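You operate a simulated robot arm through the tools that you are given. There is no shell and no other tool.

Carry out the task below with a simulated robot arm. There is one attempt and no reset: what you move stays moved.

TASK
Load the strip of staples from the blue box into the stapler.
Fine: swing the yellow bar aside for it, and across the strip after.

The check looks at the end state, three seconds after you hand in, the way a careful person would. Anything else that was tipped, shoved, dropped, spilled or broken makes it a failure.

THE ROBOT
A 7-joint arm with a two-finger parallel gripper, fixed in place. Base frame: the origin is on the floor under the middle of its stand, x ahead of it, y to its left, z up; the work surface is at about z = 76. Readings come in cm, degrees, newtons and seconds.
With the tool pointing down near the work surface it reaches from about 20 to 68 cm from the base axis. Its first joint turns from -66.0 to 66.0 degrees. Payload 2.4 kg.
Tool frame: the origin (TCP) lies between the finger pads and is the grasp point; the fingertips stand 3 cm ahead of it; z points along the fingers, y is the line along which they close. The gripper opens to 9.4 cm. The fingers are 2.8 cm wide and 1 cm thick; the gripper's body (5 by 9.6 cm) begins 5.5 cm behind the TCP.
Orientation is told as [roll, pitch, yaw] about the base's x, y, z axes, in that order, counted from this pose: with the fingers straight down and closing along the base's y, the tool's x points along the base's -x, its y along +y and its z along -z.

THE INTERFACE
- The arm moves only by the tool arm_command. Its argument "increments" is a list that holds one entry, the list of rows, each a list of 7 numbers: the shift along the base's x, y, z in cm, then the turn, a rotation vector about the base's x, y, z in rad, then the opening in per cent of the stroke, from 0 (shut) to 100 (fully open). In form: [[[tx, ty, tz, rx, ry, rz, jaw], ...]]. A call has 1 to 20 rows; each row is the pose to reach, as a shift and turn from the pose commanded when the call began. Each row takes 0.2 s and may step no farther than 5 cm and 8.6 degrees from the row before; otherwise, or with a gripper value out of range, the whole call is refused. Where a pose cannot be reached the arm comes as near as it can. A force on the tool above 40 N (or 10 N above the force at the start of the call, whichever is more), or a blocked arm, ends the call early, and 0.2 s more pass. Each finger travels about 15.3 cm/s and halts on what it meets, pressing with about 21 N; the grip force reading is that of the motor and also rises with nothing between the fingers. The clock runs only during rows and for 0.2 s after the last one: add rows that repeat a pose to give the fingers time. The reply holds the time, the measured pose of the TCP, the force on the tool along the base axes, the opening and the grip force, in the units named above and with some noise, with the torque about the TCP (base axes, N m) and any sound that the robot's microphone picked up, and new pictures: "show" is both (left out), scene, wrist or none.
- Cameras (640 x 400 px; columns grow to the right, rows downward): "scene" is fixed at [4.41, 47.53, 145.6]; the picture's right is [-0.71, -0.71, 0.00], its down [-0.33, 0.33, -0.89] and it looks along [0.63, -0.63, -0.46] (base axes); focal length 324 px, centre (320, 200). "wrist" rides on the gripper at [7.6, 1.4, -10.2] in the tool frame; the picture's right is [-0.18, 0.98, 0.00], its down [-0.75, -0.14, -0.64] and it looks along [-0.63, -0.12, 0.77] (tool axes); focal length 243 px, centre (320, 200). There is no depth. A picture from a camera that has moved, and an enlarged one, comes with that camera's place and axes in the base frame and with its lens.
- close_up(camera, box): a new picture of the part [left, top, right, bottom] of that camera's present view, enlarged. The clock stands still meanwhile.
- hand_in(): hands the job in; it is judged then, once.

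Places have to be worked out from the pictures, the camera data and where the tool is seen. Open the gripper and draw the arm clear of the work before you hand the job in, unless the task says otherwise.

The tools are called after ">>>" as name(argument=value, ...) on one line, values as JSON. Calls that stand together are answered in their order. arm_command: Moves the arm, as the interface text tells. Its arguments: {"type":"object","properties":{"increments":{"type":"array","items":{"type":"array","items":{"type":"array","items":{"type":"number"}}}},"show":{"type":"string","enum":["both","scene","wrist","none"]}},"required":["increments"]} The other tools are called the same way: close_up (camera, box) takes an enlarged picture of a part of a camera's view; hand_in () hands the job in.

At the start:

```text
time: 0.0
ee_pos: [42.64, -9.46, 116.57]
orientation: [0.0, 0.0, 0.1]
contact_force: [-0.3, 0.1, -0.5]
moment: [-0.02, -0.03, 0.02]
width: 9.39
gripper_force: 0.1
```

scene: 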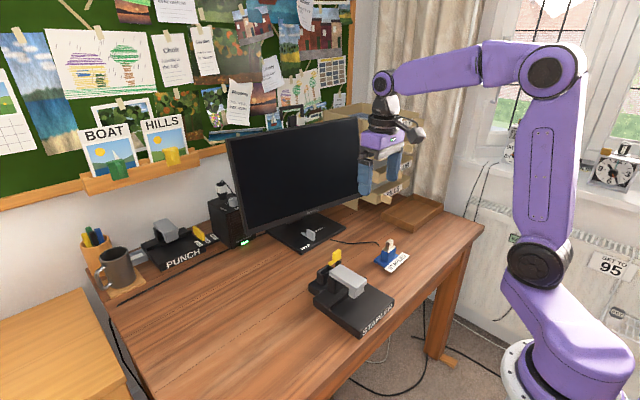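
wrist: 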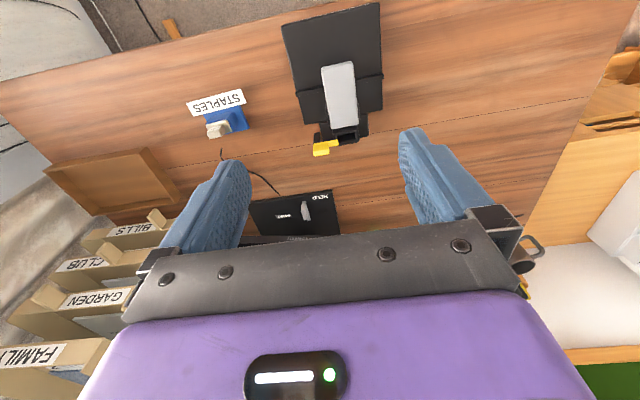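

I'll start by looking closely at the stapler, the yellow bar and the blue box from both cameras.

>>> close_up(camera="scene", box=[290, 220, 430, 345])

>>> close_up(camera="wrist", box=[170, 0, 400, 240])

```text
3.20 times, centred on (360, 282) of scene
camera zoom: at [4.41, 47.53, 145.6], right [-0.71, -0.71, 0.0], down [-0.33, 0.33, -0.89], along [0.63, -0.63, -0.46], focal length 1038 px, centre (192, -64)
```

zoom: 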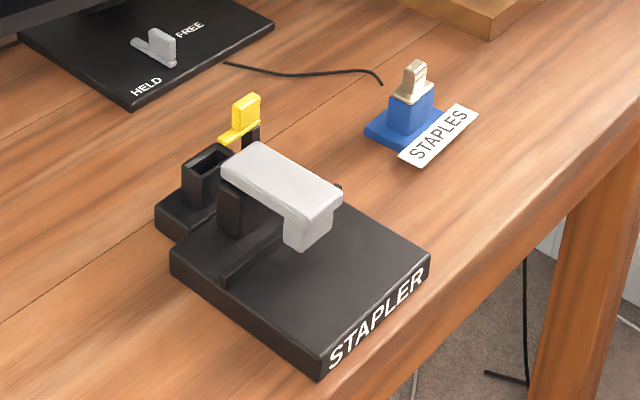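

```text
1.67 times, centred on (285, 120) of wrist
camera zoom: at [35.04, -8.04, 126.86], right [0.18, 0.98, 0.0], down [0.75, -0.14, 0.64], along [0.63, -0.12, -0.77], focal length 404 px, centre (378, 333)
```

zoom: 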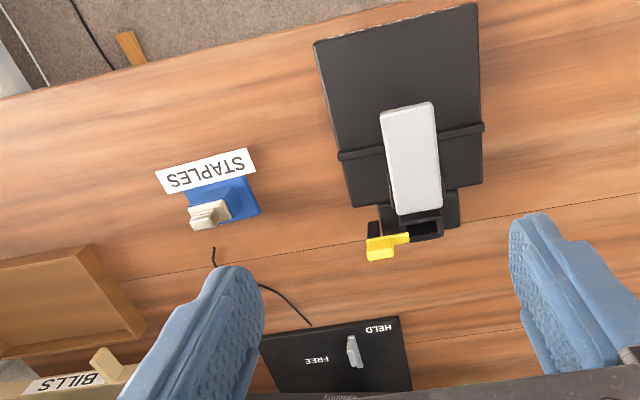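

The well sits at the far end of the stapler with the yellow bar beside it, and the strip stands in the blue holder. I'll zoom in tighter on both to measure them.

>>> close_up(camera="scene", box=[315, 236, 365, 268])

>>> close_up(camera="scene", box=[365, 230, 415, 278])

>>> close_up(camera="wrist", box=[290, 110, 370, 165])

>>> close_up(camera="wrist", box=[180, 85, 260, 145])

```text
12.50 times, centred on (340, 252) of scene
camera zoom: at [4.41, 47.53, 145.6], right [-0.71, -0.71, 0.0], down [-0.33, 0.33, -0.89], along [0.63, -0.63, -0.46], focal length 4056 px, centre (70, -450)
```

zoom: 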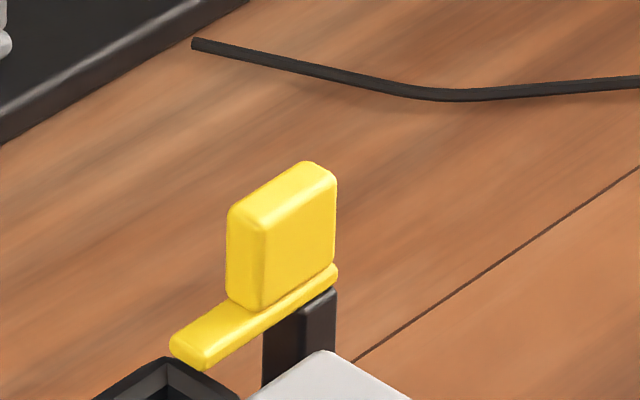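

```text
8.33 times, centred on (390, 254) of scene
camera zoom: at [4.41, 47.53, 145.6], right [-0.71, -0.71, 0.0], down [-0.33, 0.33, -0.89], along [0.63, -0.63, -0.46], focal length 2704 px, centre (-263, -250)
```

zoom: 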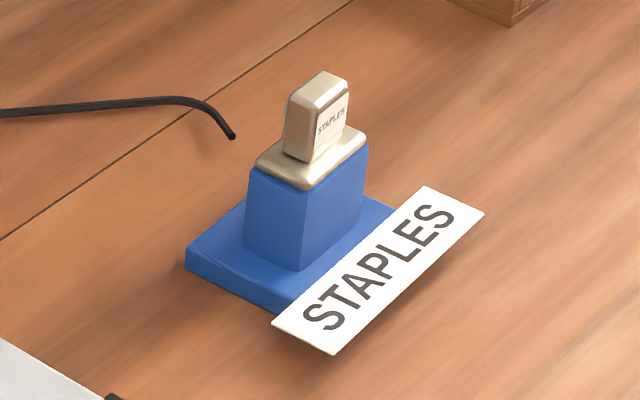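

```text
7.27 times, centred on (330, 138) of wrist
camera zoom: at [35.04, -8.04, 126.86], right [0.18, 0.98, 0.0], down [0.75, -0.14, 0.64], along [0.63, -0.12, -0.77], focal length 1764 px, centre (247, 654)
```

zoom: 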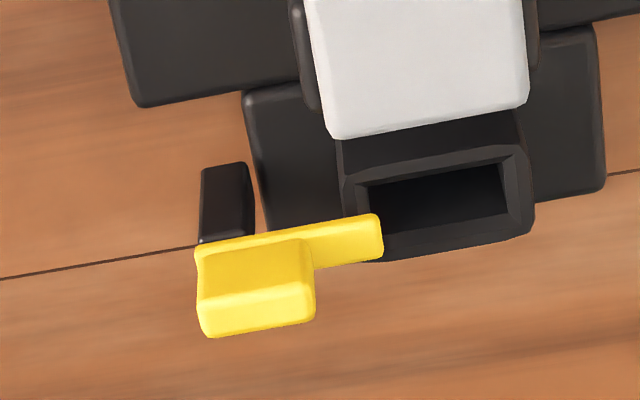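

```text
6.67 times, centred on (220, 115) of wrist
camera zoom: at [35.04, -8.04, 126.86], right [0.18, 0.98, 0.0], down [0.75, -0.14, 0.64], along [0.63, -0.12, -0.77], focal length 1618 px, centre (987, 767)
```

zoom: 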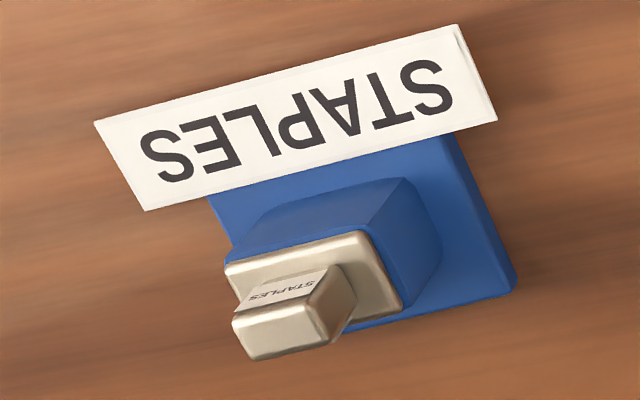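

From triangulating both views, the well rim is near (56.5, -6.8, 83), the strip's grip is near (50, -30.1, 86 at its top), and the grey stapler arm tops out near z 86. I'll lower the wrist camera for a closer look at the yellow bar, staying above the stapler.

>>> arm_command(increments=[[[0.7, 0.3, -3.6, 0, 0, 0, 100], [1.4, 0.5, -7.2, 0, 0, 0, 100], [2.1, 0.8, -10.8, 0, 0, 0, 100], [2.8, 1.0, -14.4, 0, 0, 0, 100], [3.6, 1.2, -18, 0, 0, 0, 100], [4.4, 1.5, -21, 0, 0, 0, 100], [4.4, 1.5, -21, 0, 0, 0, 100]]], show="both")

```text
time: 1.6
ee_pos: [46.98, -8.09, 95.45]
orientation: [0.0, 0.0, 0.0]
contact_force: [0.3, 0.1, 0.4]
moment: [0.0, 0.01, -0.05]
width: 9.43
gripper_force: 0.0
camera wrist: at [39.33, -6.62, 105.72], right [0.18, 0.98, 0.0], down [0.75, -0.14, 0.64], along [0.63, -0.12, -0.77], focal length 243 px, centre (320, 200)
```

scene: 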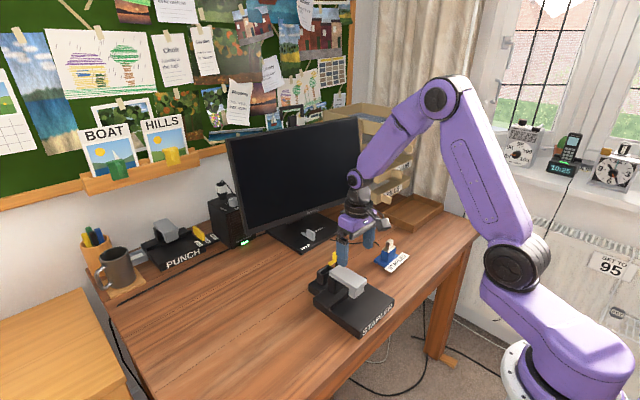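
wrist: 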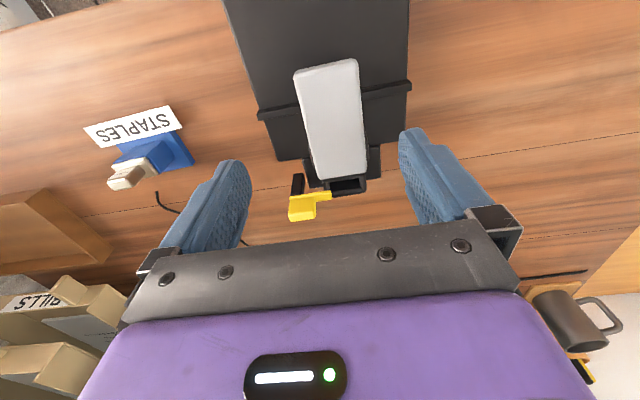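

The well and the bar are now near the middle of the wrist picture, so I'll enlarge that part from both cameras.

>>> close_up(camera="wrist", box=[270, 145, 390, 230])

>>> close_up(camera="scene", box=[305, 240, 375, 290])

>>> close_up(camera="wrist", box=[80, 100, 200, 195])

>>> close_up(camera="scene", box=[135, 215, 225, 275])

```text
4.71 times, centred on (330, 188) of wrist
camera zoom: at [39.33, -6.62, 105.72], right [0.18, 0.98, 0.0], down [0.75, -0.14, 0.64], along [0.63, -0.12, -0.77], focal length 1142 px, centre (273, 259)
```

zoom: 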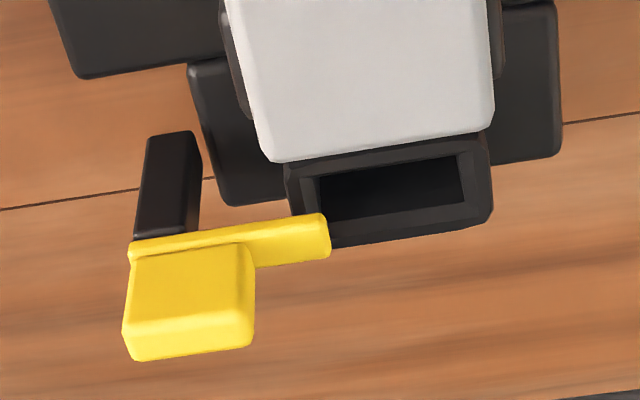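

```text
8.00 times, centred on (340, 265) of scene
camera zoom: at [4.41, 47.53, 145.6], right [-0.71, -0.71, 0.0], down [-0.33, 0.33, -0.89], along [0.63, -0.63, -0.46], focal length 2596 px, centre (160, -320)
```

zoom: 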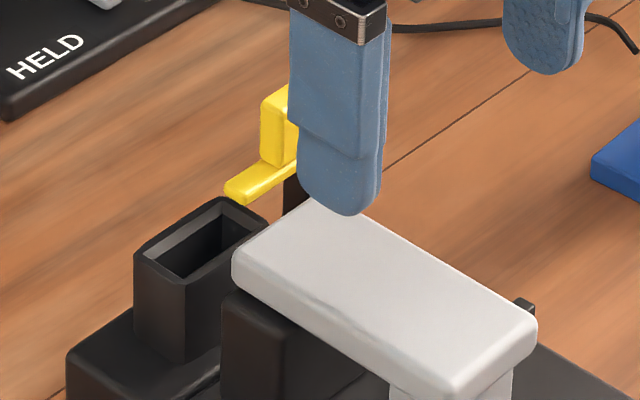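

```text
4.21 times, centred on (140, 148) of wrist
camera zoom: at [39.33, -6.62, 105.72], right [0.18, 0.98, 0.0], down [0.75, -0.14, 0.64], along [0.63, -0.12, -0.77], focal length 1022 px, centre (1078, 421)
```

zoom: 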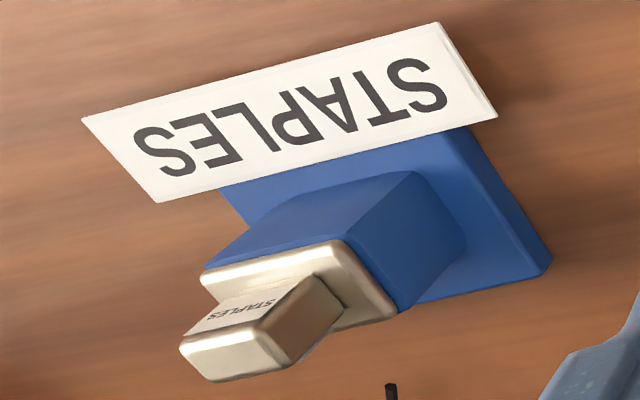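

```text
6.67 times, centred on (180, 245) of scene
camera zoom: at [4.41, 47.53, 145.6], right [-0.71, -0.71, 0.0], down [-0.33, 0.33, -0.89], along [0.63, -0.63, -0.46], focal length 2163 px, centre (1253, -100)
```

zoom: 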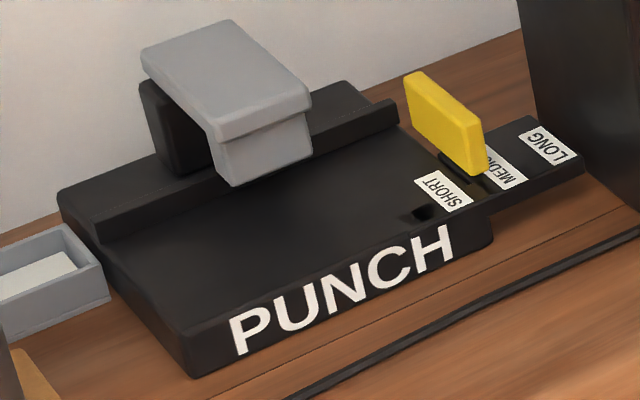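

The bar lies along y over the well's -y edge: top about z 85, y from -13 to -8.4, pivot post near (56.2, -12.4). Its tab spans about x 55.6–56.6, y -12.9 to -10.1, with its top near z 87.6. I'll stay high and turn the gripper to yaw 90 so it can straddle the tab, and look from that side.

>>> arm_command(increments=[[[0.8, -0.5, 0.5, 0, 0, 0.143, 100], [1.6, -1.0, 1.0, 0, 0, 0.286, 100], [2.4, -1.5, 1.5, 0, 0, 0.428, 100], [3.2, -2.0, 1.5, 0, 0, 0.571, 100], [4.0, -2.6, 1.5, 0, 0, 0.714, 100], [4.8, -3.2, 1.5, 0, 0, 0.857, 100], [5.6, -3.8, 1.5, 0, 0, 1.0, 100], [6.5, -4.4, 1.5, 0, 0, 1.142, 100], [7.4, -5.0, 1.5, 0, 0, 1.285, 100], [8.2, -5.5, 1.5, 0, 0, 1.428, 100], [9.1, -6.0, 1.5, 0, 0, 1.571, 100], [9.1, -6.0, 1.5, 0, 0, 1.571, 100]]], show="both")

```text
time: 4.2
ee_pos: [56.19, -14.08, 97.17]
orientation: [0.0, 0.0, 90.2]
contact_force: [0.4, -0.2, 0.7]
moment: [0.0, -0.03, 0.02]
width: 9.4
gripper_force: 0.0
camera wrist: at [54.77, -21.63, 107.41], right [-0.98, 0.18, 0.0], down [0.14, 0.75, 0.64], along [0.12, 0.63, -0.77], focal length 243 px, centre (320, 200)
```

scene: 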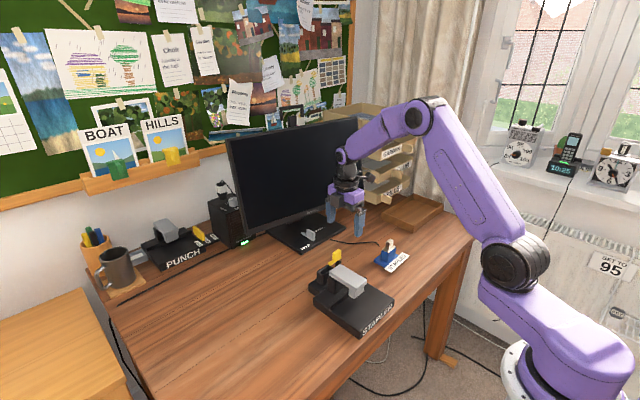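
wrist: 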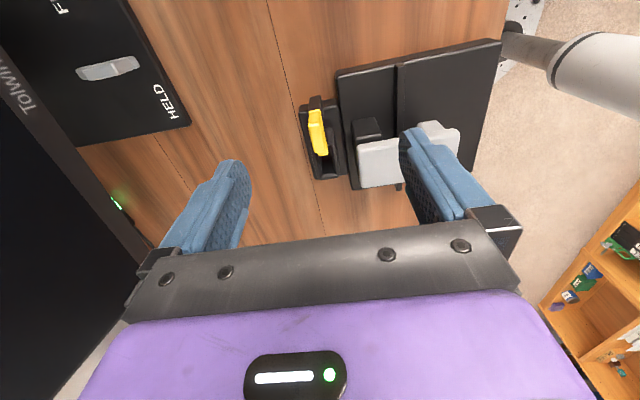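

Yaw 90 was reached cleanly. I'll enlarge the bar and well from this side.

>>> close_up(camera="wrist", box=[280, 80, 380, 190])

>>> close_up(camera="scene", box=[305, 235, 375, 285])

```text
3.64 times, centred on (330, 135) of wrist
camera zoom: at [54.77, -21.63, 107.41], right [-0.98, 0.18, 0.0], down [0.14, 0.75, 0.64], along [0.12, 0.63, -0.77], focal length 882 px, centre (284, 436)
```

zoom: 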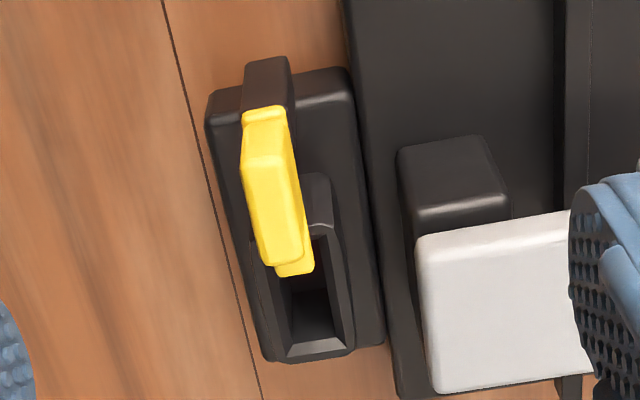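

```text
8.00 times, centred on (340, 260) of scene
camera zoom: at [4.41, 47.53, 145.6], right [-0.71, -0.71, 0.0], down [-0.33, 0.33, -0.89], along [0.63, -0.63, -0.46], focal length 2596 px, centre (160, -280)
```

zoom: 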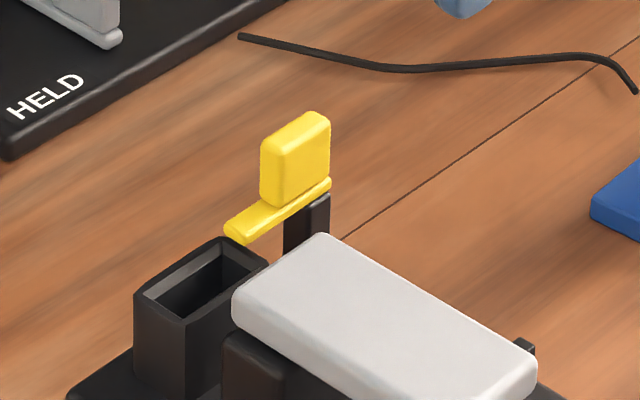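

This view disagrees with my earlier estimates by a few millimetres, so I'll enlarge it further for a better fix.

>>> close_up(camera="wrist", box=[294, 90, 346, 186])

>>> close_up(camera="wrist", box=[296, 92, 346, 124])

>>> close_up(camera="wrist", box=[300, 140, 356, 182])

```text
4.17 times, centred on (320, 138) of wrist
camera zoom: at [54.77, -21.63, 107.41], right [-0.98, 0.18, 0.0], down [0.14, 0.75, 0.64], along [0.12, 0.63, -0.77], focal length 1011 px, centre (320, 458)
```

zoom: 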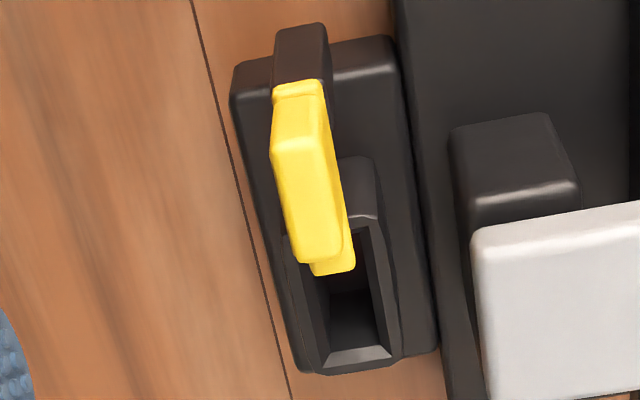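

```text
12.50 times, centred on (321, 108) of wrist
camera zoom: at [54.77, -21.63, 107.41], right [-0.98, 0.18, 0.0], down [0.14, 0.75, 0.64], along [0.12, 0.63, -0.77], focal length 3033 px, centre (308, 1350)
```

zoom: 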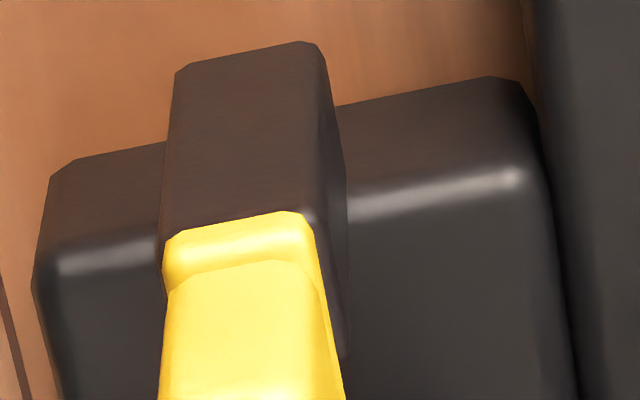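

```text
9.52 times, centred on (328, 161) of wrist
camera zoom: at [54.77, -21.63, 107.41], right [-0.98, 0.18, 0.0], down [0.14, 0.75, 0.64], along [0.12, 0.63, -0.77], focal length 2311 px, centre (244, 571)
```

zoom: 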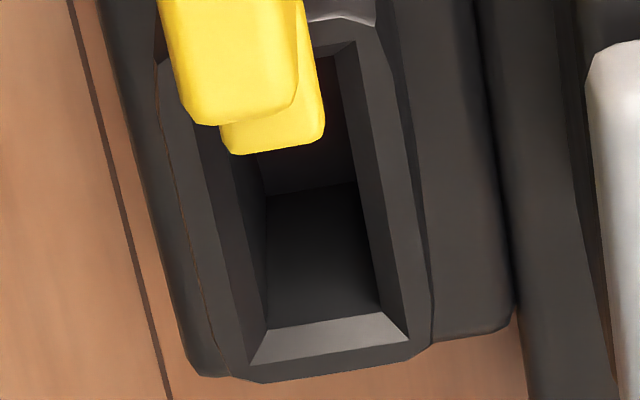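

After reconciling the views, the bar is centred at x≈56.8 with its top near z 83.9. The tab spans y -13.1 to -10.4 with its top near z 86.6, the pivot is near (56.8, -12.8), and the well is centred near (56.7, -6.8) with its rim near z 82.5. Next I'll hover above the tab with the jaws narrowed to about 2.8 cm and check alignment.

>>> arm_command(increments=[[[0.3, 1.2, -1.5, 0, 0, 0, 70], [0.63, 2.3, -3.0, 0, 0, 0, 40], [0.63, 2.3, -5.0, 0, 0, 0, 30], [0.63, 2.3, -5.0, 0, 0, 0, 30], [0.63, 2.3, -5.0, 0, 0, 0, 30]]], show="both")

```text
time: 5.4
ee_pos: [56.75, -11.58, 91.93]
orientation: [0.0, 0.0, 90.0]
contact_force: [0.2, -0.3, 1.3]
moment: [-0.04, 0.0, -0.02]
width: 2.83
gripper_force: 0.0
camera wrist: at [55.32, -19.25, 102.34], right [-0.98, 0.18, 0.0], down [0.14, 0.75, 0.64], along [0.12, 0.63, -0.77], focal length 243 px, centre (320, 200)
```

scene: 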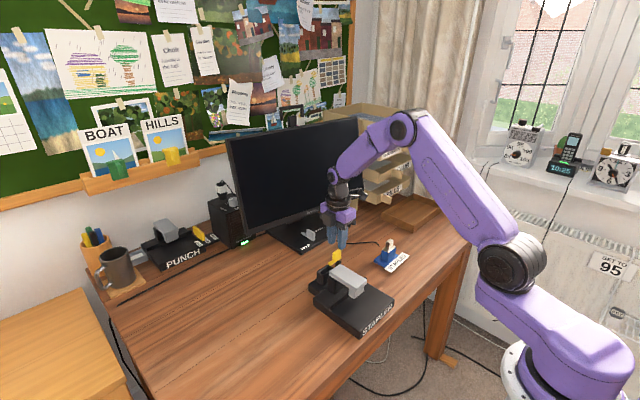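
wrist: 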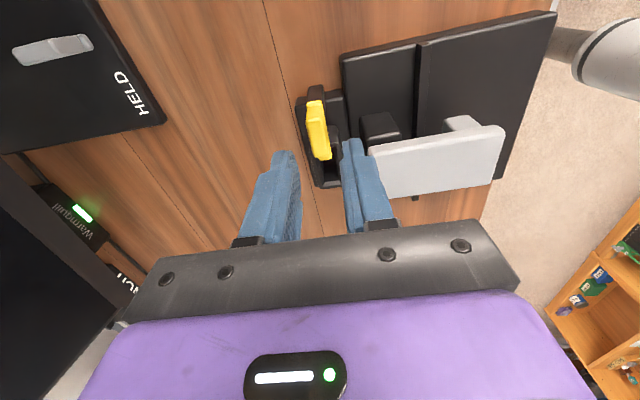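

The jaws straddle the tab's line. I'll enlarge both views to check centring before descending.

>>> close_up(camera="wrist", box=[260, 75, 380, 180])

>>> close_up(camera="scene", box=[305, 200, 385, 290])

```text
3.81 times, centred on (320, 128) of wrist
camera zoom: at [55.32, -19.25, 102.34], right [-0.98, 0.18, 0.0], down [0.14, 0.75, 0.64], along [0.12, 0.63, -0.77], focal length 924 px, centre (320, 476)
```

zoom: 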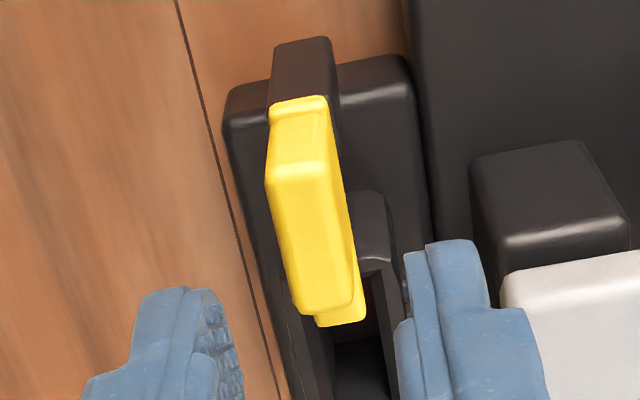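

```text
4.44 times, centred on (345, 245) of scene
camera zoom: at [4.41, 47.53, 145.6], right [-0.71, -0.71, 0.0], down [-0.33, 0.33, -0.89], along [0.63, -0.63, -0.46], focal length 1442 px, centre (209, 0)
```

zoom: 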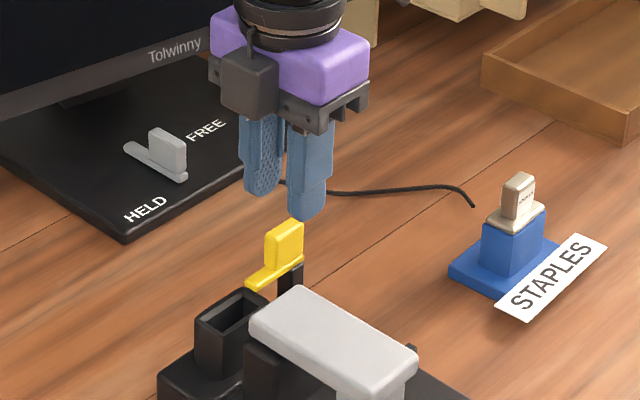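

The tab re-measures at x 56.35–57.4, y -13.2 to -10.5, with its top near z 86.6, so the 2.8 cm gap clears it on both sides. I'll descend so the fingers straddle it with their tips just above the bar.

>>> arm_command(increments=[[[0.1, -0.15, -1.5, 0, 0, 0, 30], [0.1, -0.15, -2.5, 0, 0, 0, 30], [0.1, -0.15, -3.4, 0, 0, 0, 30], [0.1, -0.15, -4.2, 0, 0, 0, 30], [0.1, -0.15, -4.2, 0, 0, 0, 30]]], show="both")

>>> close_up(camera="wrist", box=[260, 75, 380, 180])

>>> close_up(camera="scene", box=[305, 215, 375, 290])

```text
time: 6.6
ee_pos: [57.0, -11.9, 87.69]
orientation: [0.0, 0.1, 90.0]
contact_force: [-0.4, 0.0, 0.6]
moment: [-0.02, -0.02, -0.02]
width: 2.81
gripper_force: 0.1
camera wrist: at [55.48, -19.44, 98.05], right [-0.98, 0.18, 0.0], down [0.14, 0.75, 0.64], along [0.12, 0.63, -0.77], focal length 243 px, centre (320, 200)
```

scene: 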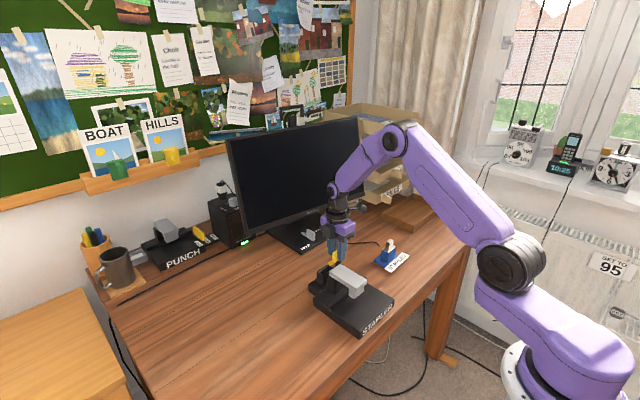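
wrist: 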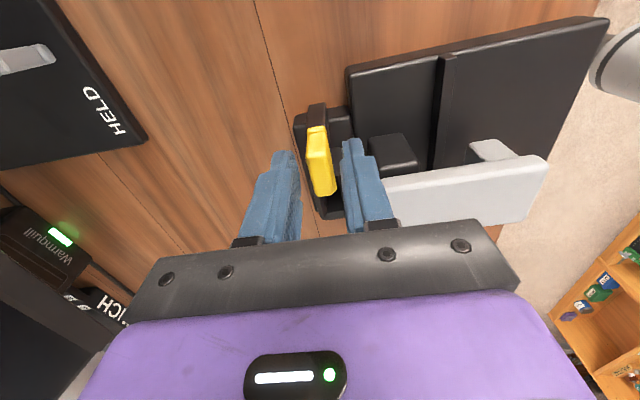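

```text
3.81 times, centred on (320, 128) of wrist
camera zoom: at [55.48, -19.44, 98.05], right [-0.98, 0.18, 0.0], down [0.14, 0.75, 0.64], along [0.12, 0.63, -0.77], focal length 924 px, centre (320, 476)
```

zoom: 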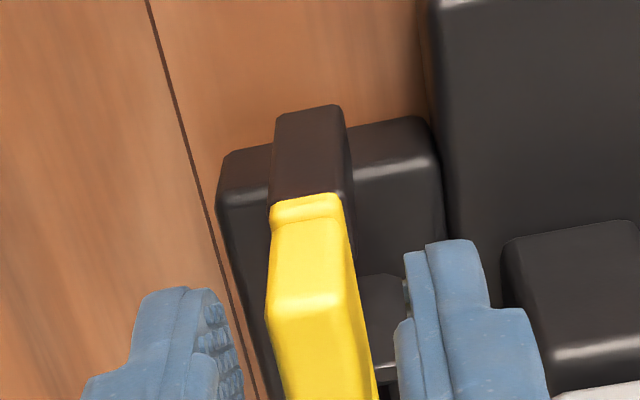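

```text
5.33 times, centred on (340, 252) of scene
camera zoom: at [4.41, 47.53, 145.6], right [-0.71, -0.71, 0.0], down [-0.33, 0.33, -0.89], along [0.63, -0.63, -0.46], focal length 1730 px, centre (213, -80)
```

zoom: 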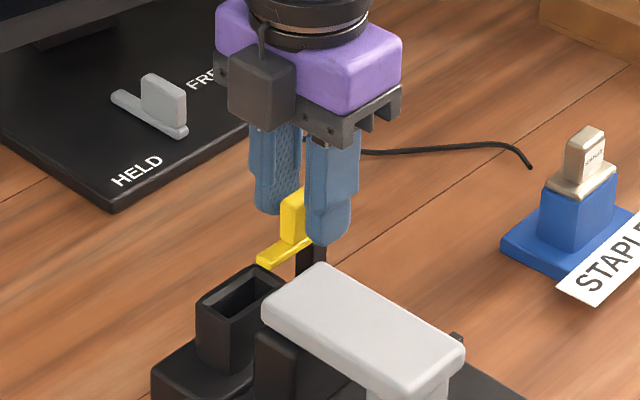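

The fingers straddle the tab with no contact force. I'll narrow the jaws to about 1.7 cm and swing about the pivot with the tip going toward +x, first a modest 24°, watching the force and the pictures.

>>> arm_command(increments=[[[0, 0, 0, 0, 0, 0, 24], [0, 0, 0, 0, 0, 0, 18], [0, 0, 0, 0, 0, 0, 18], [0.139, -0.01, 0, 0, 0, -0.14, 18], [0.276, -0.039, 0, 0, 0, -0.279, 18], [0.407, -0.086, 0, 0, 0, -0.419, 18], [0.407, -0.086, 0, 0, 0, -0.419, 18]]], show="both")

>>> close_up(camera="wrist", box=[260, 75, 380, 180])

>>> close_up(camera="scene", box=[305, 215, 375, 290])

```text
time: 8.2
ee_pos: [57.3, -11.9, 87.76]
orientation: [0.0, 0.0, 65.9]
contact_force: [-0.5, 0.7, -0.1]
moment: [0.0, 0.03, 0.01]
width: 1.75
gripper_force: 0.5
camera wrist: at [52.88, -18.29, 98.11], right [-0.82, 0.57, 0.0], down [0.44, 0.63, 0.64], along [0.37, 0.53, -0.77], focal length 243 px, centre (320, 200)
```

scene: 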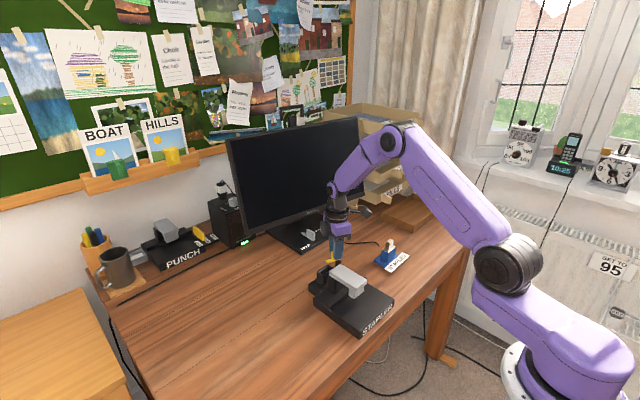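
wrist: 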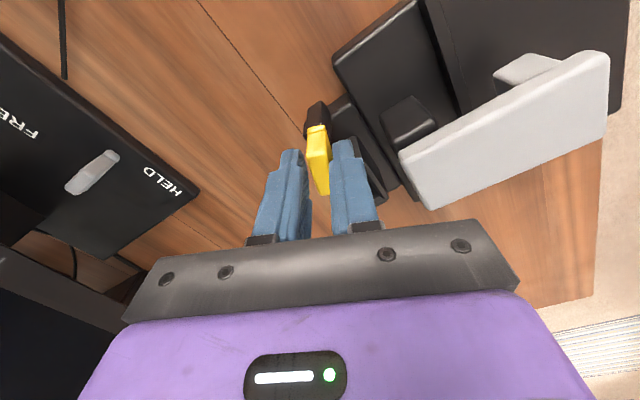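

```text
3.81 times, centred on (320, 128) of wrist
camera zoom: at [52.88, -18.29, 98.11], right [-0.82, 0.57, 0.0], down [0.44, 0.63, 0.64], along [0.37, 0.53, -0.77], focal length 924 px, centre (320, 476)
```

zoom: 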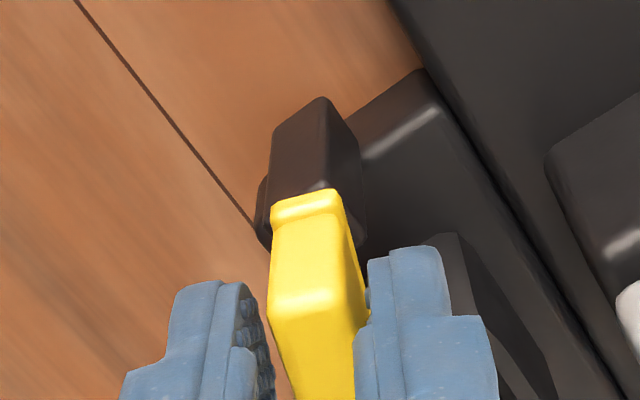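

```text
5.33 times, centred on (340, 252) of scene
camera zoom: at [4.4, 47.53, 145.6], right [-0.71, -0.71, 0.0], down [-0.33, 0.33, -0.89], along [0.63, -0.63, -0.46], focal length 1730 px, centre (213, -80)
```

zoom: 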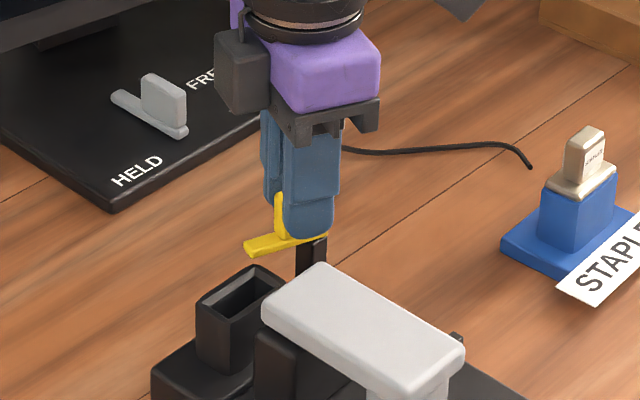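

The bar follows freely with almost no force. I'll continue the swing to about 80°.

>>> arm_command(increments=[[[0.123, -0.066, 0, 0, 0, -0.14, 18], [0.236, -0.148, 0, 0, 0, -0.279, 18], [0.336, -0.245, 0, 0, 0, -0.419, 18], [0.422, -0.355, 0, 0, 0, -0.559, 18], [0.492, -0.476, 0, 0, 0, -0.698, 18], [0.544, -0.605, 0, 0, 0, -0.838, 18], [0.578, -0.74, 0, 0, 0, -0.977, 18], [0.578, -0.74, 0, 0, 0, -0.977, 18]]], show="both")

>>> close_up(camera="wrist", box=[260, 75, 400, 190])

>>> close_up(camera="scene", box=[305, 215, 375, 290])

```text
time: 10.0
ee_pos: [57.89, -12.7, 87.7]
orientation: [0.0, 0.0, 10.0]
contact_force: [0.3, 1.5, 0.4]
moment: [0.01, -0.02, 0.0]
width: 1.72
gripper_force: 0.5
camera wrist: at [50.16, -12.59, 98.07], right [0.01, 1.0, 0.0], down [0.77, -0.01, 0.64], along [0.64, -0.01, -0.77], focal length 243 px, centre (320, 200)
```

scene: 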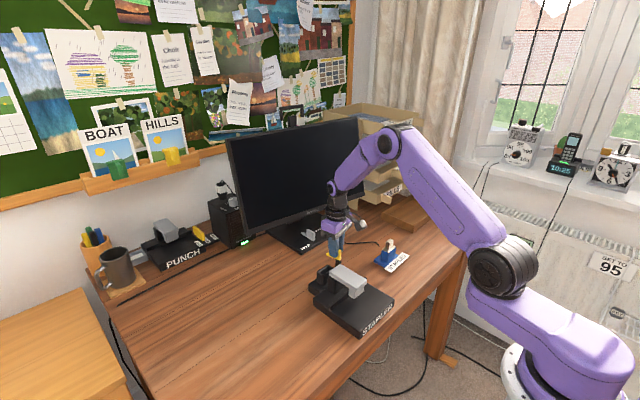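
wrist: 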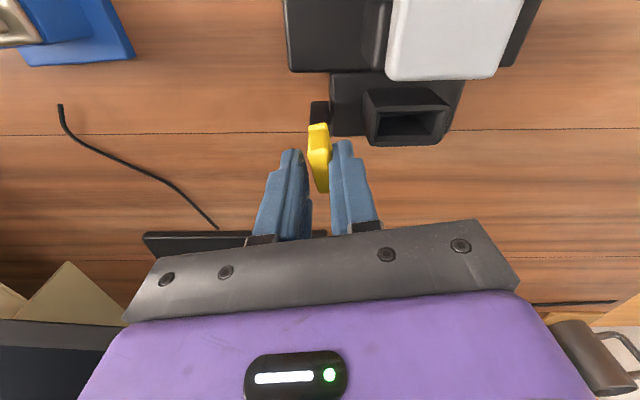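

```text
3.48 times, centred on (330, 132) of wrist
camera zoom: at [50.16, -12.59, 98.07], right [0.01, 1.0, 0.0], down [0.77, -0.01, 0.64], along [0.64, -0.01, -0.77], focal length 844 px, centre (285, 435)
```

zoom: 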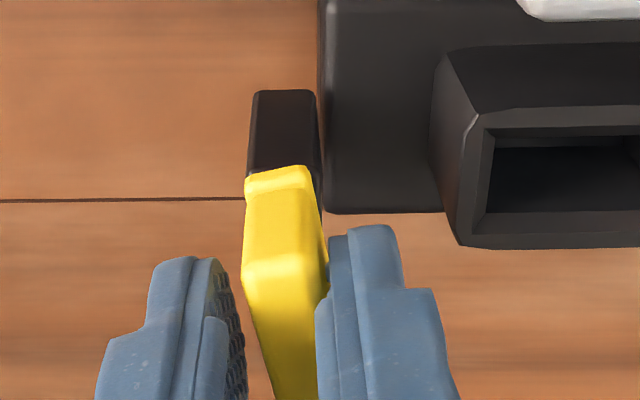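

```text
5.33 times, centred on (340, 252) of scene
camera zoom: at [4.41, 47.53, 145.6], right [-0.71, -0.71, 0.0], down [-0.33, 0.33, -0.89], along [0.63, -0.63, -0.46], focal length 1730 px, centre (213, -80)
```

zoom: 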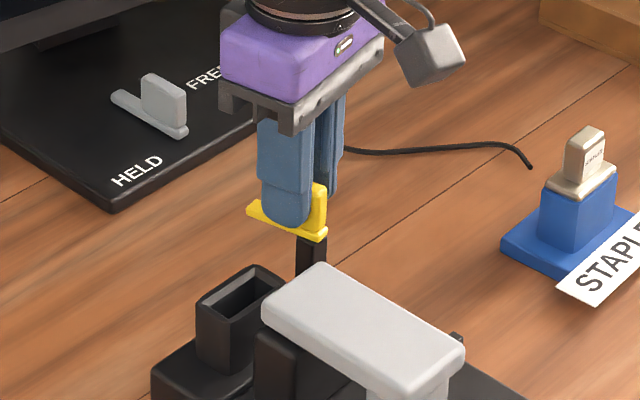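

The bar is swung aside by about 75–80°. I'll open the jaws slightly, lift straight up, and check that the bar stays put.

>>> arm_command(increments=[[[0, 0, 0, 0, 0, 0, 26], [0, 0, 0, 0, 0, 0, 30], [0, 0, 2, 0, 0, 0, 30], [0, 0, 5, 0, 0, 0, 30], [0, 0, 9, 0, 0, 0, 30], [0, 0, 9, 0, 0, 0, 30]]], show="both")

>>> close_up(camera="scene", box=[305, 215, 375, 290])

>>> close_up(camera="wrist", box=[280, 40, 480, 165])

```text
time: 11.4
ee_pos: [57.93, -12.77, 96.68]
orientation: [-0.1, 0.1, 10.1]
contact_force: [0.1, -0.4, -0.3]
moment: [0.01, -0.03, 0.02]
width: 2.81
gripper_force: 0.1
camera wrist: at [50.2, -12.69, 106.92], right [0.01, 1.0, 0.0], down [0.77, -0.01, 0.64], along [0.64, -0.01, -0.77], focal length 243 px, centre (320, 200)
```

scene: 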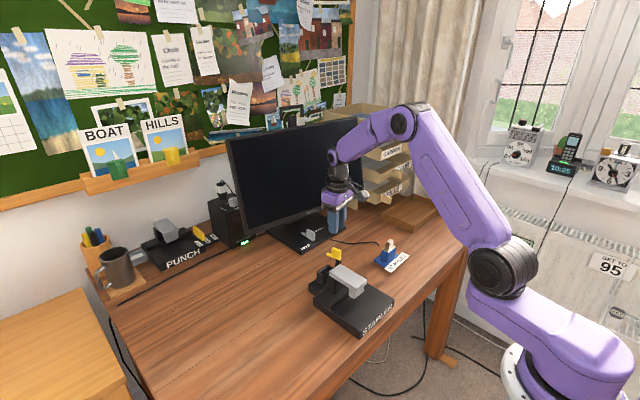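
wrist: 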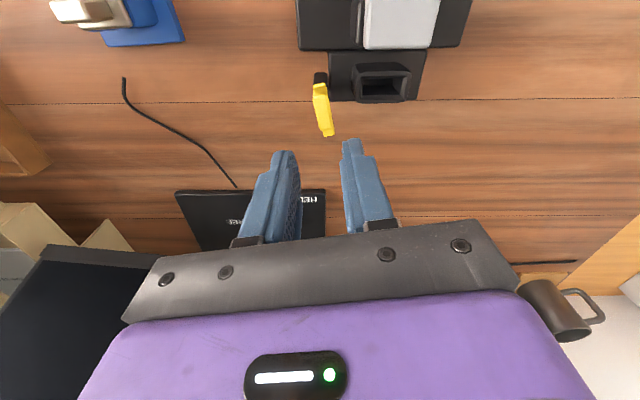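

```text
5.33 times, centred on (340, 252) of scene
camera zoom: at [4.41, 47.53, 145.6], right [-0.71, -0.71, 0.0], down [-0.33, 0.33, -0.89], along [0.63, -0.63, -0.46], focal length 1730 px, centre (213, -80)
```

zoom: 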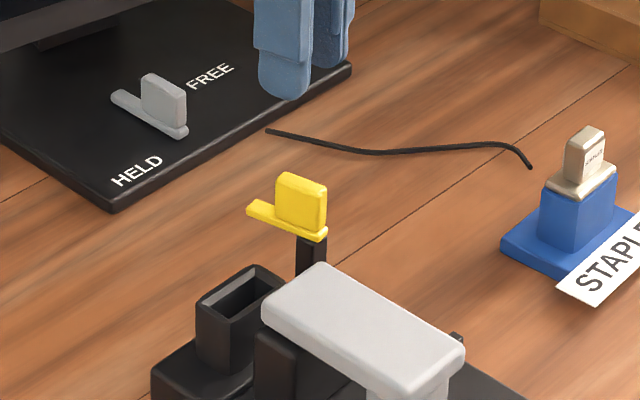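

```text
3.20 times, centred on (380, 102) of wrist
camera zoom: at [50.2, -12.69, 106.92], right [0.01, 1.0, 0.0], down [0.77, -0.01, 0.64], along [0.64, -0.01, -0.77], focal length 776 px, centre (128, 512)
```

zoom: 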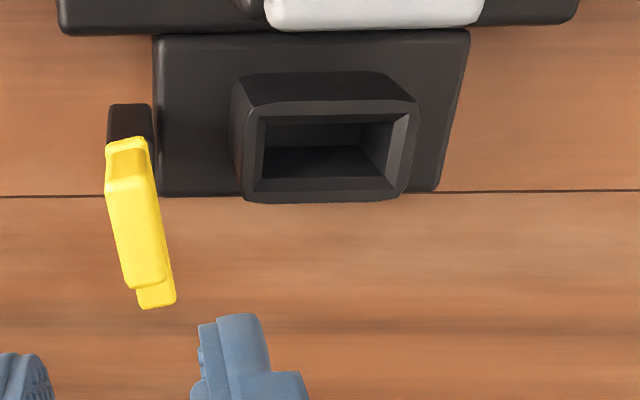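

The bar stays open and the well re-measures at centre (56.8, -6.8), with its rim near z 82.5. Now I'll travel high to the blue box with yaw about 92 so the camera looks at the strip, with jaws open.

>>> arm_command(increments=[[[-0.8, -2.0, 0.3, 0, 0, 0.143, 40], [-1.6, -4.0, 0.5, 0, 0, 0.286, 40], [-2.4, -6.1, 0.5, 0, 0, 0.429, 40], [-3.2, -8.2, 0.5, 0, 0, 0.572, 40], [-4.0, -10.3, 0.5, 0, 0, 0.716, 40], [-4.8, -12.4, 0.5, 0, 0, 0.859, 40], [-5.6, -14.4, 0.5, 0, 0, 1.002, 40], [-6.4, -16.4, 0.5, 0, 0, 1.145, 40], [-7.2, -18.4, 0.5, 0, 0, 1.288, 40], [-7.95, -20.4, 0.5, 0, 0, 1.431, 40], [-7.95, -20.4, 0.5, 0, 0, 1.431, 40]]], show="both")

>>> close_up(camera="wrist", box=[260, 80, 400, 190])

```text
time: 13.8
ee_pos: [50.13, -33.09, 97.5]
orientation: [-0.1, 0.0, 92.2]
contact_force: [0.0, 0.1, 0.8]
moment: [0.02, -0.01, -0.01]
width: 3.76
gripper_force: 0.0
camera wrist: at [48.88, -40.74, 107.71], right [-0.99, 0.15, 0.0], down [0.11, 0.76, 0.64], along [0.09, 0.64, -0.77], focal length 243 px, centre (320, 200)
```

scene: 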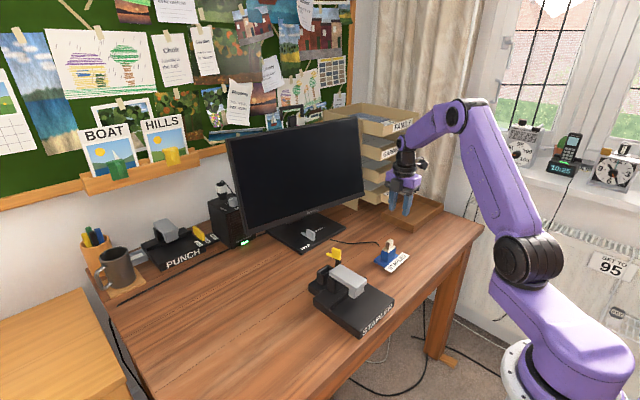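
wrist: 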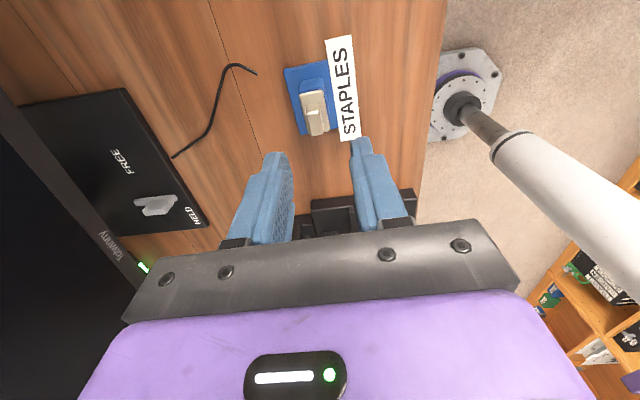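

```text
3.64 times, centred on (330, 135) of wrist
camera zoom: at [48.88, -40.74, 107.71], right [-0.99, 0.15, 0.0], down [0.11, 0.76, 0.64], along [0.09, 0.64, -0.77], focal length 882 px, centre (284, 436)
```

zoom: 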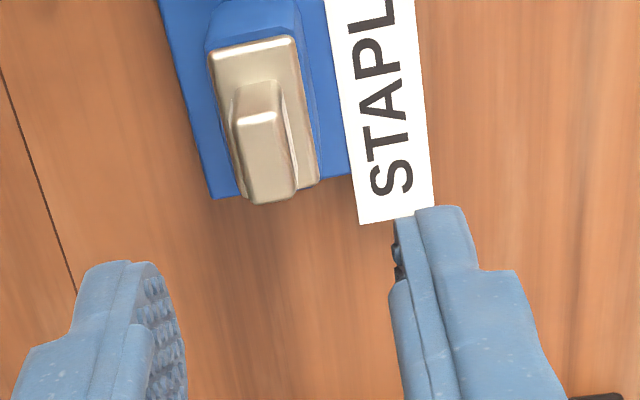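

The strip is now in clear view, so I'll enlarge it to measure its place and yaw.

>>> close_up(camera="wrist", box=[280, 80, 360, 140])

>>> close_up(camera="wrist", box=[270, 30, 370, 145])

>>> close_up(camera="scene", box=[370, 232, 412, 275])

```text
6.67 times, centred on (320, 110) of wrist
camera zoom: at [48.88, -40.74, 107.71], right [-0.99, 0.15, 0.0], down [0.11, 0.76, 0.64], along [0.09, 0.64, -0.77], focal length 1618 px, centre (320, 800)
```

zoom: 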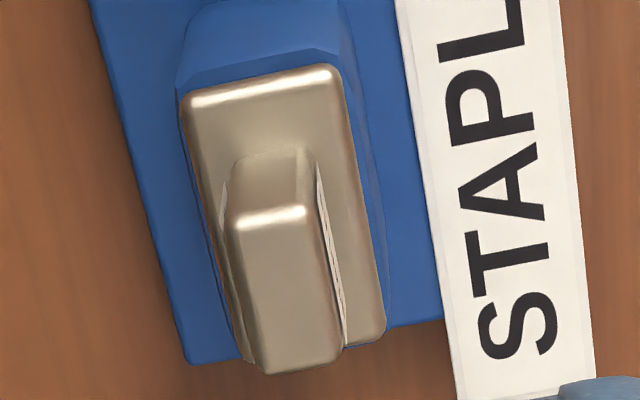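

```text
3.48 times, centred on (320, 88) of wrist
camera zoom: at [48.88, -40.74, 107.71], right [-0.99, 0.15, 0.0], down [0.11, 0.76, 0.64], along [0.09, 0.64, -0.77], focal length 844 px, centre (320, 591)
```

zoom: 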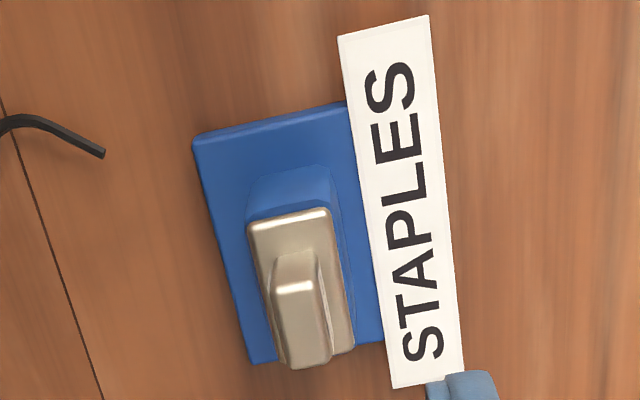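

```text
9.30 times, centred on (391, 254) of scene
camera zoom: at [4.41, 47.53, 145.6], right [-0.71, -0.71, 0.0], down [-0.33, 0.33, -0.89], along [0.63, -0.63, -0.46], focal length 3018 px, centre (-340, -298)
```

zoom: 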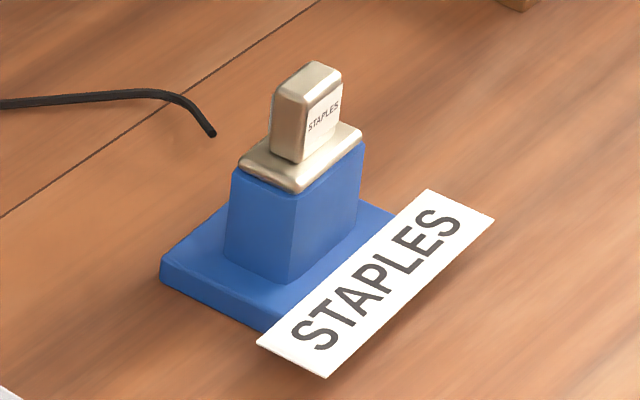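

From this better-centred view the strip's handle is near (50.7, -31.25), with its top around z 84–84.7 and a yaw of about +2° that matches the gripper. I'll hover lower directly above it to verify.

>>> arm_command(increments=[[[0.4, 0.9, -2.5, 0, 0, 0.003, 38], [0.75, 1.8, -5.0, 0, 0, 0.003, 36], [0.75, 1.8, -7.0, 0, 0, 0.003, 36], [0.75, 1.8, -7.0, 0, 0, 0.003, 36]]], show="both")

>>> close_up(camera="wrist", box=[260, 70, 380, 180])

>>> close_up(camera="scene", box=[360, 190, 430, 280])

```text
time: 14.8
ee_pos: [50.86, -31.23, 90.36]
orientation: [-0.1, -0.1, 92.2]
contact_force: [0.3, 0.7, 0.1]
moment: [0.01, -0.01, 0.0]
width: 3.39
gripper_force: 0.0
camera wrist: at [49.72, -38.84, 100.62], right [-0.99, 0.15, 0.0], down [0.11, 0.76, 0.64], along [0.09, 0.64, -0.77], focal length 243 px, centre (320, 200)
```

scene: 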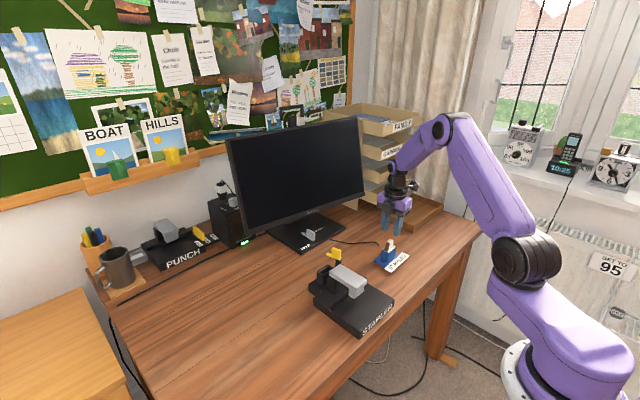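
wrist: 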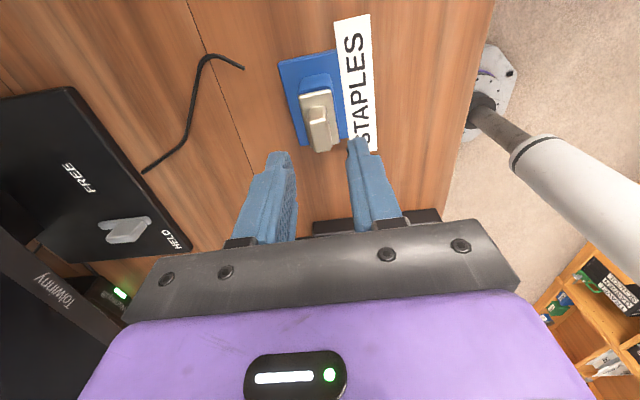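

```text
3.64 times, centred on (320, 125) of wrist
camera zoom: at [49.72, -38.84, 100.62], right [-0.99, 0.15, 0.0], down [0.11, 0.76, 0.64], along [0.09, 0.64, -0.77], focal length 882 px, centre (320, 473)
```

zoom: 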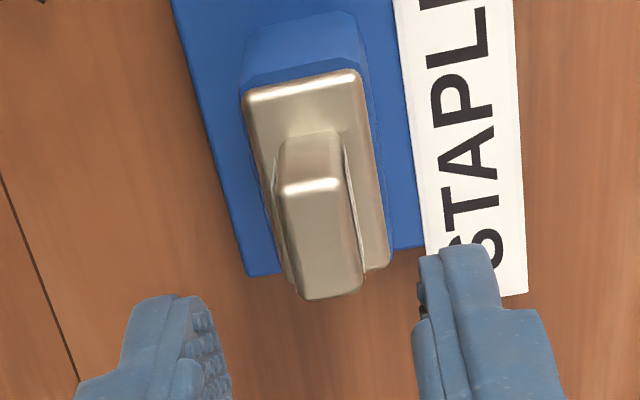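

```text
4.44 times, centred on (395, 235) of scene
camera zoom: at [4.41, 47.53, 145.6], right [-0.71, -0.71, 0.0], down [-0.33, 0.33, -0.89], along [0.63, -0.63, -0.46], focal length 1442 px, centre (-13, 44)
```

zoom: 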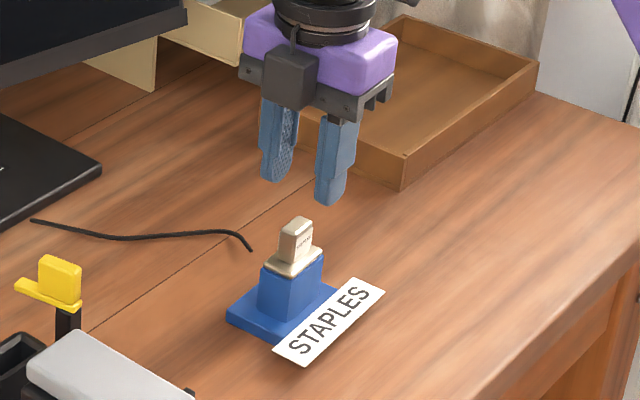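

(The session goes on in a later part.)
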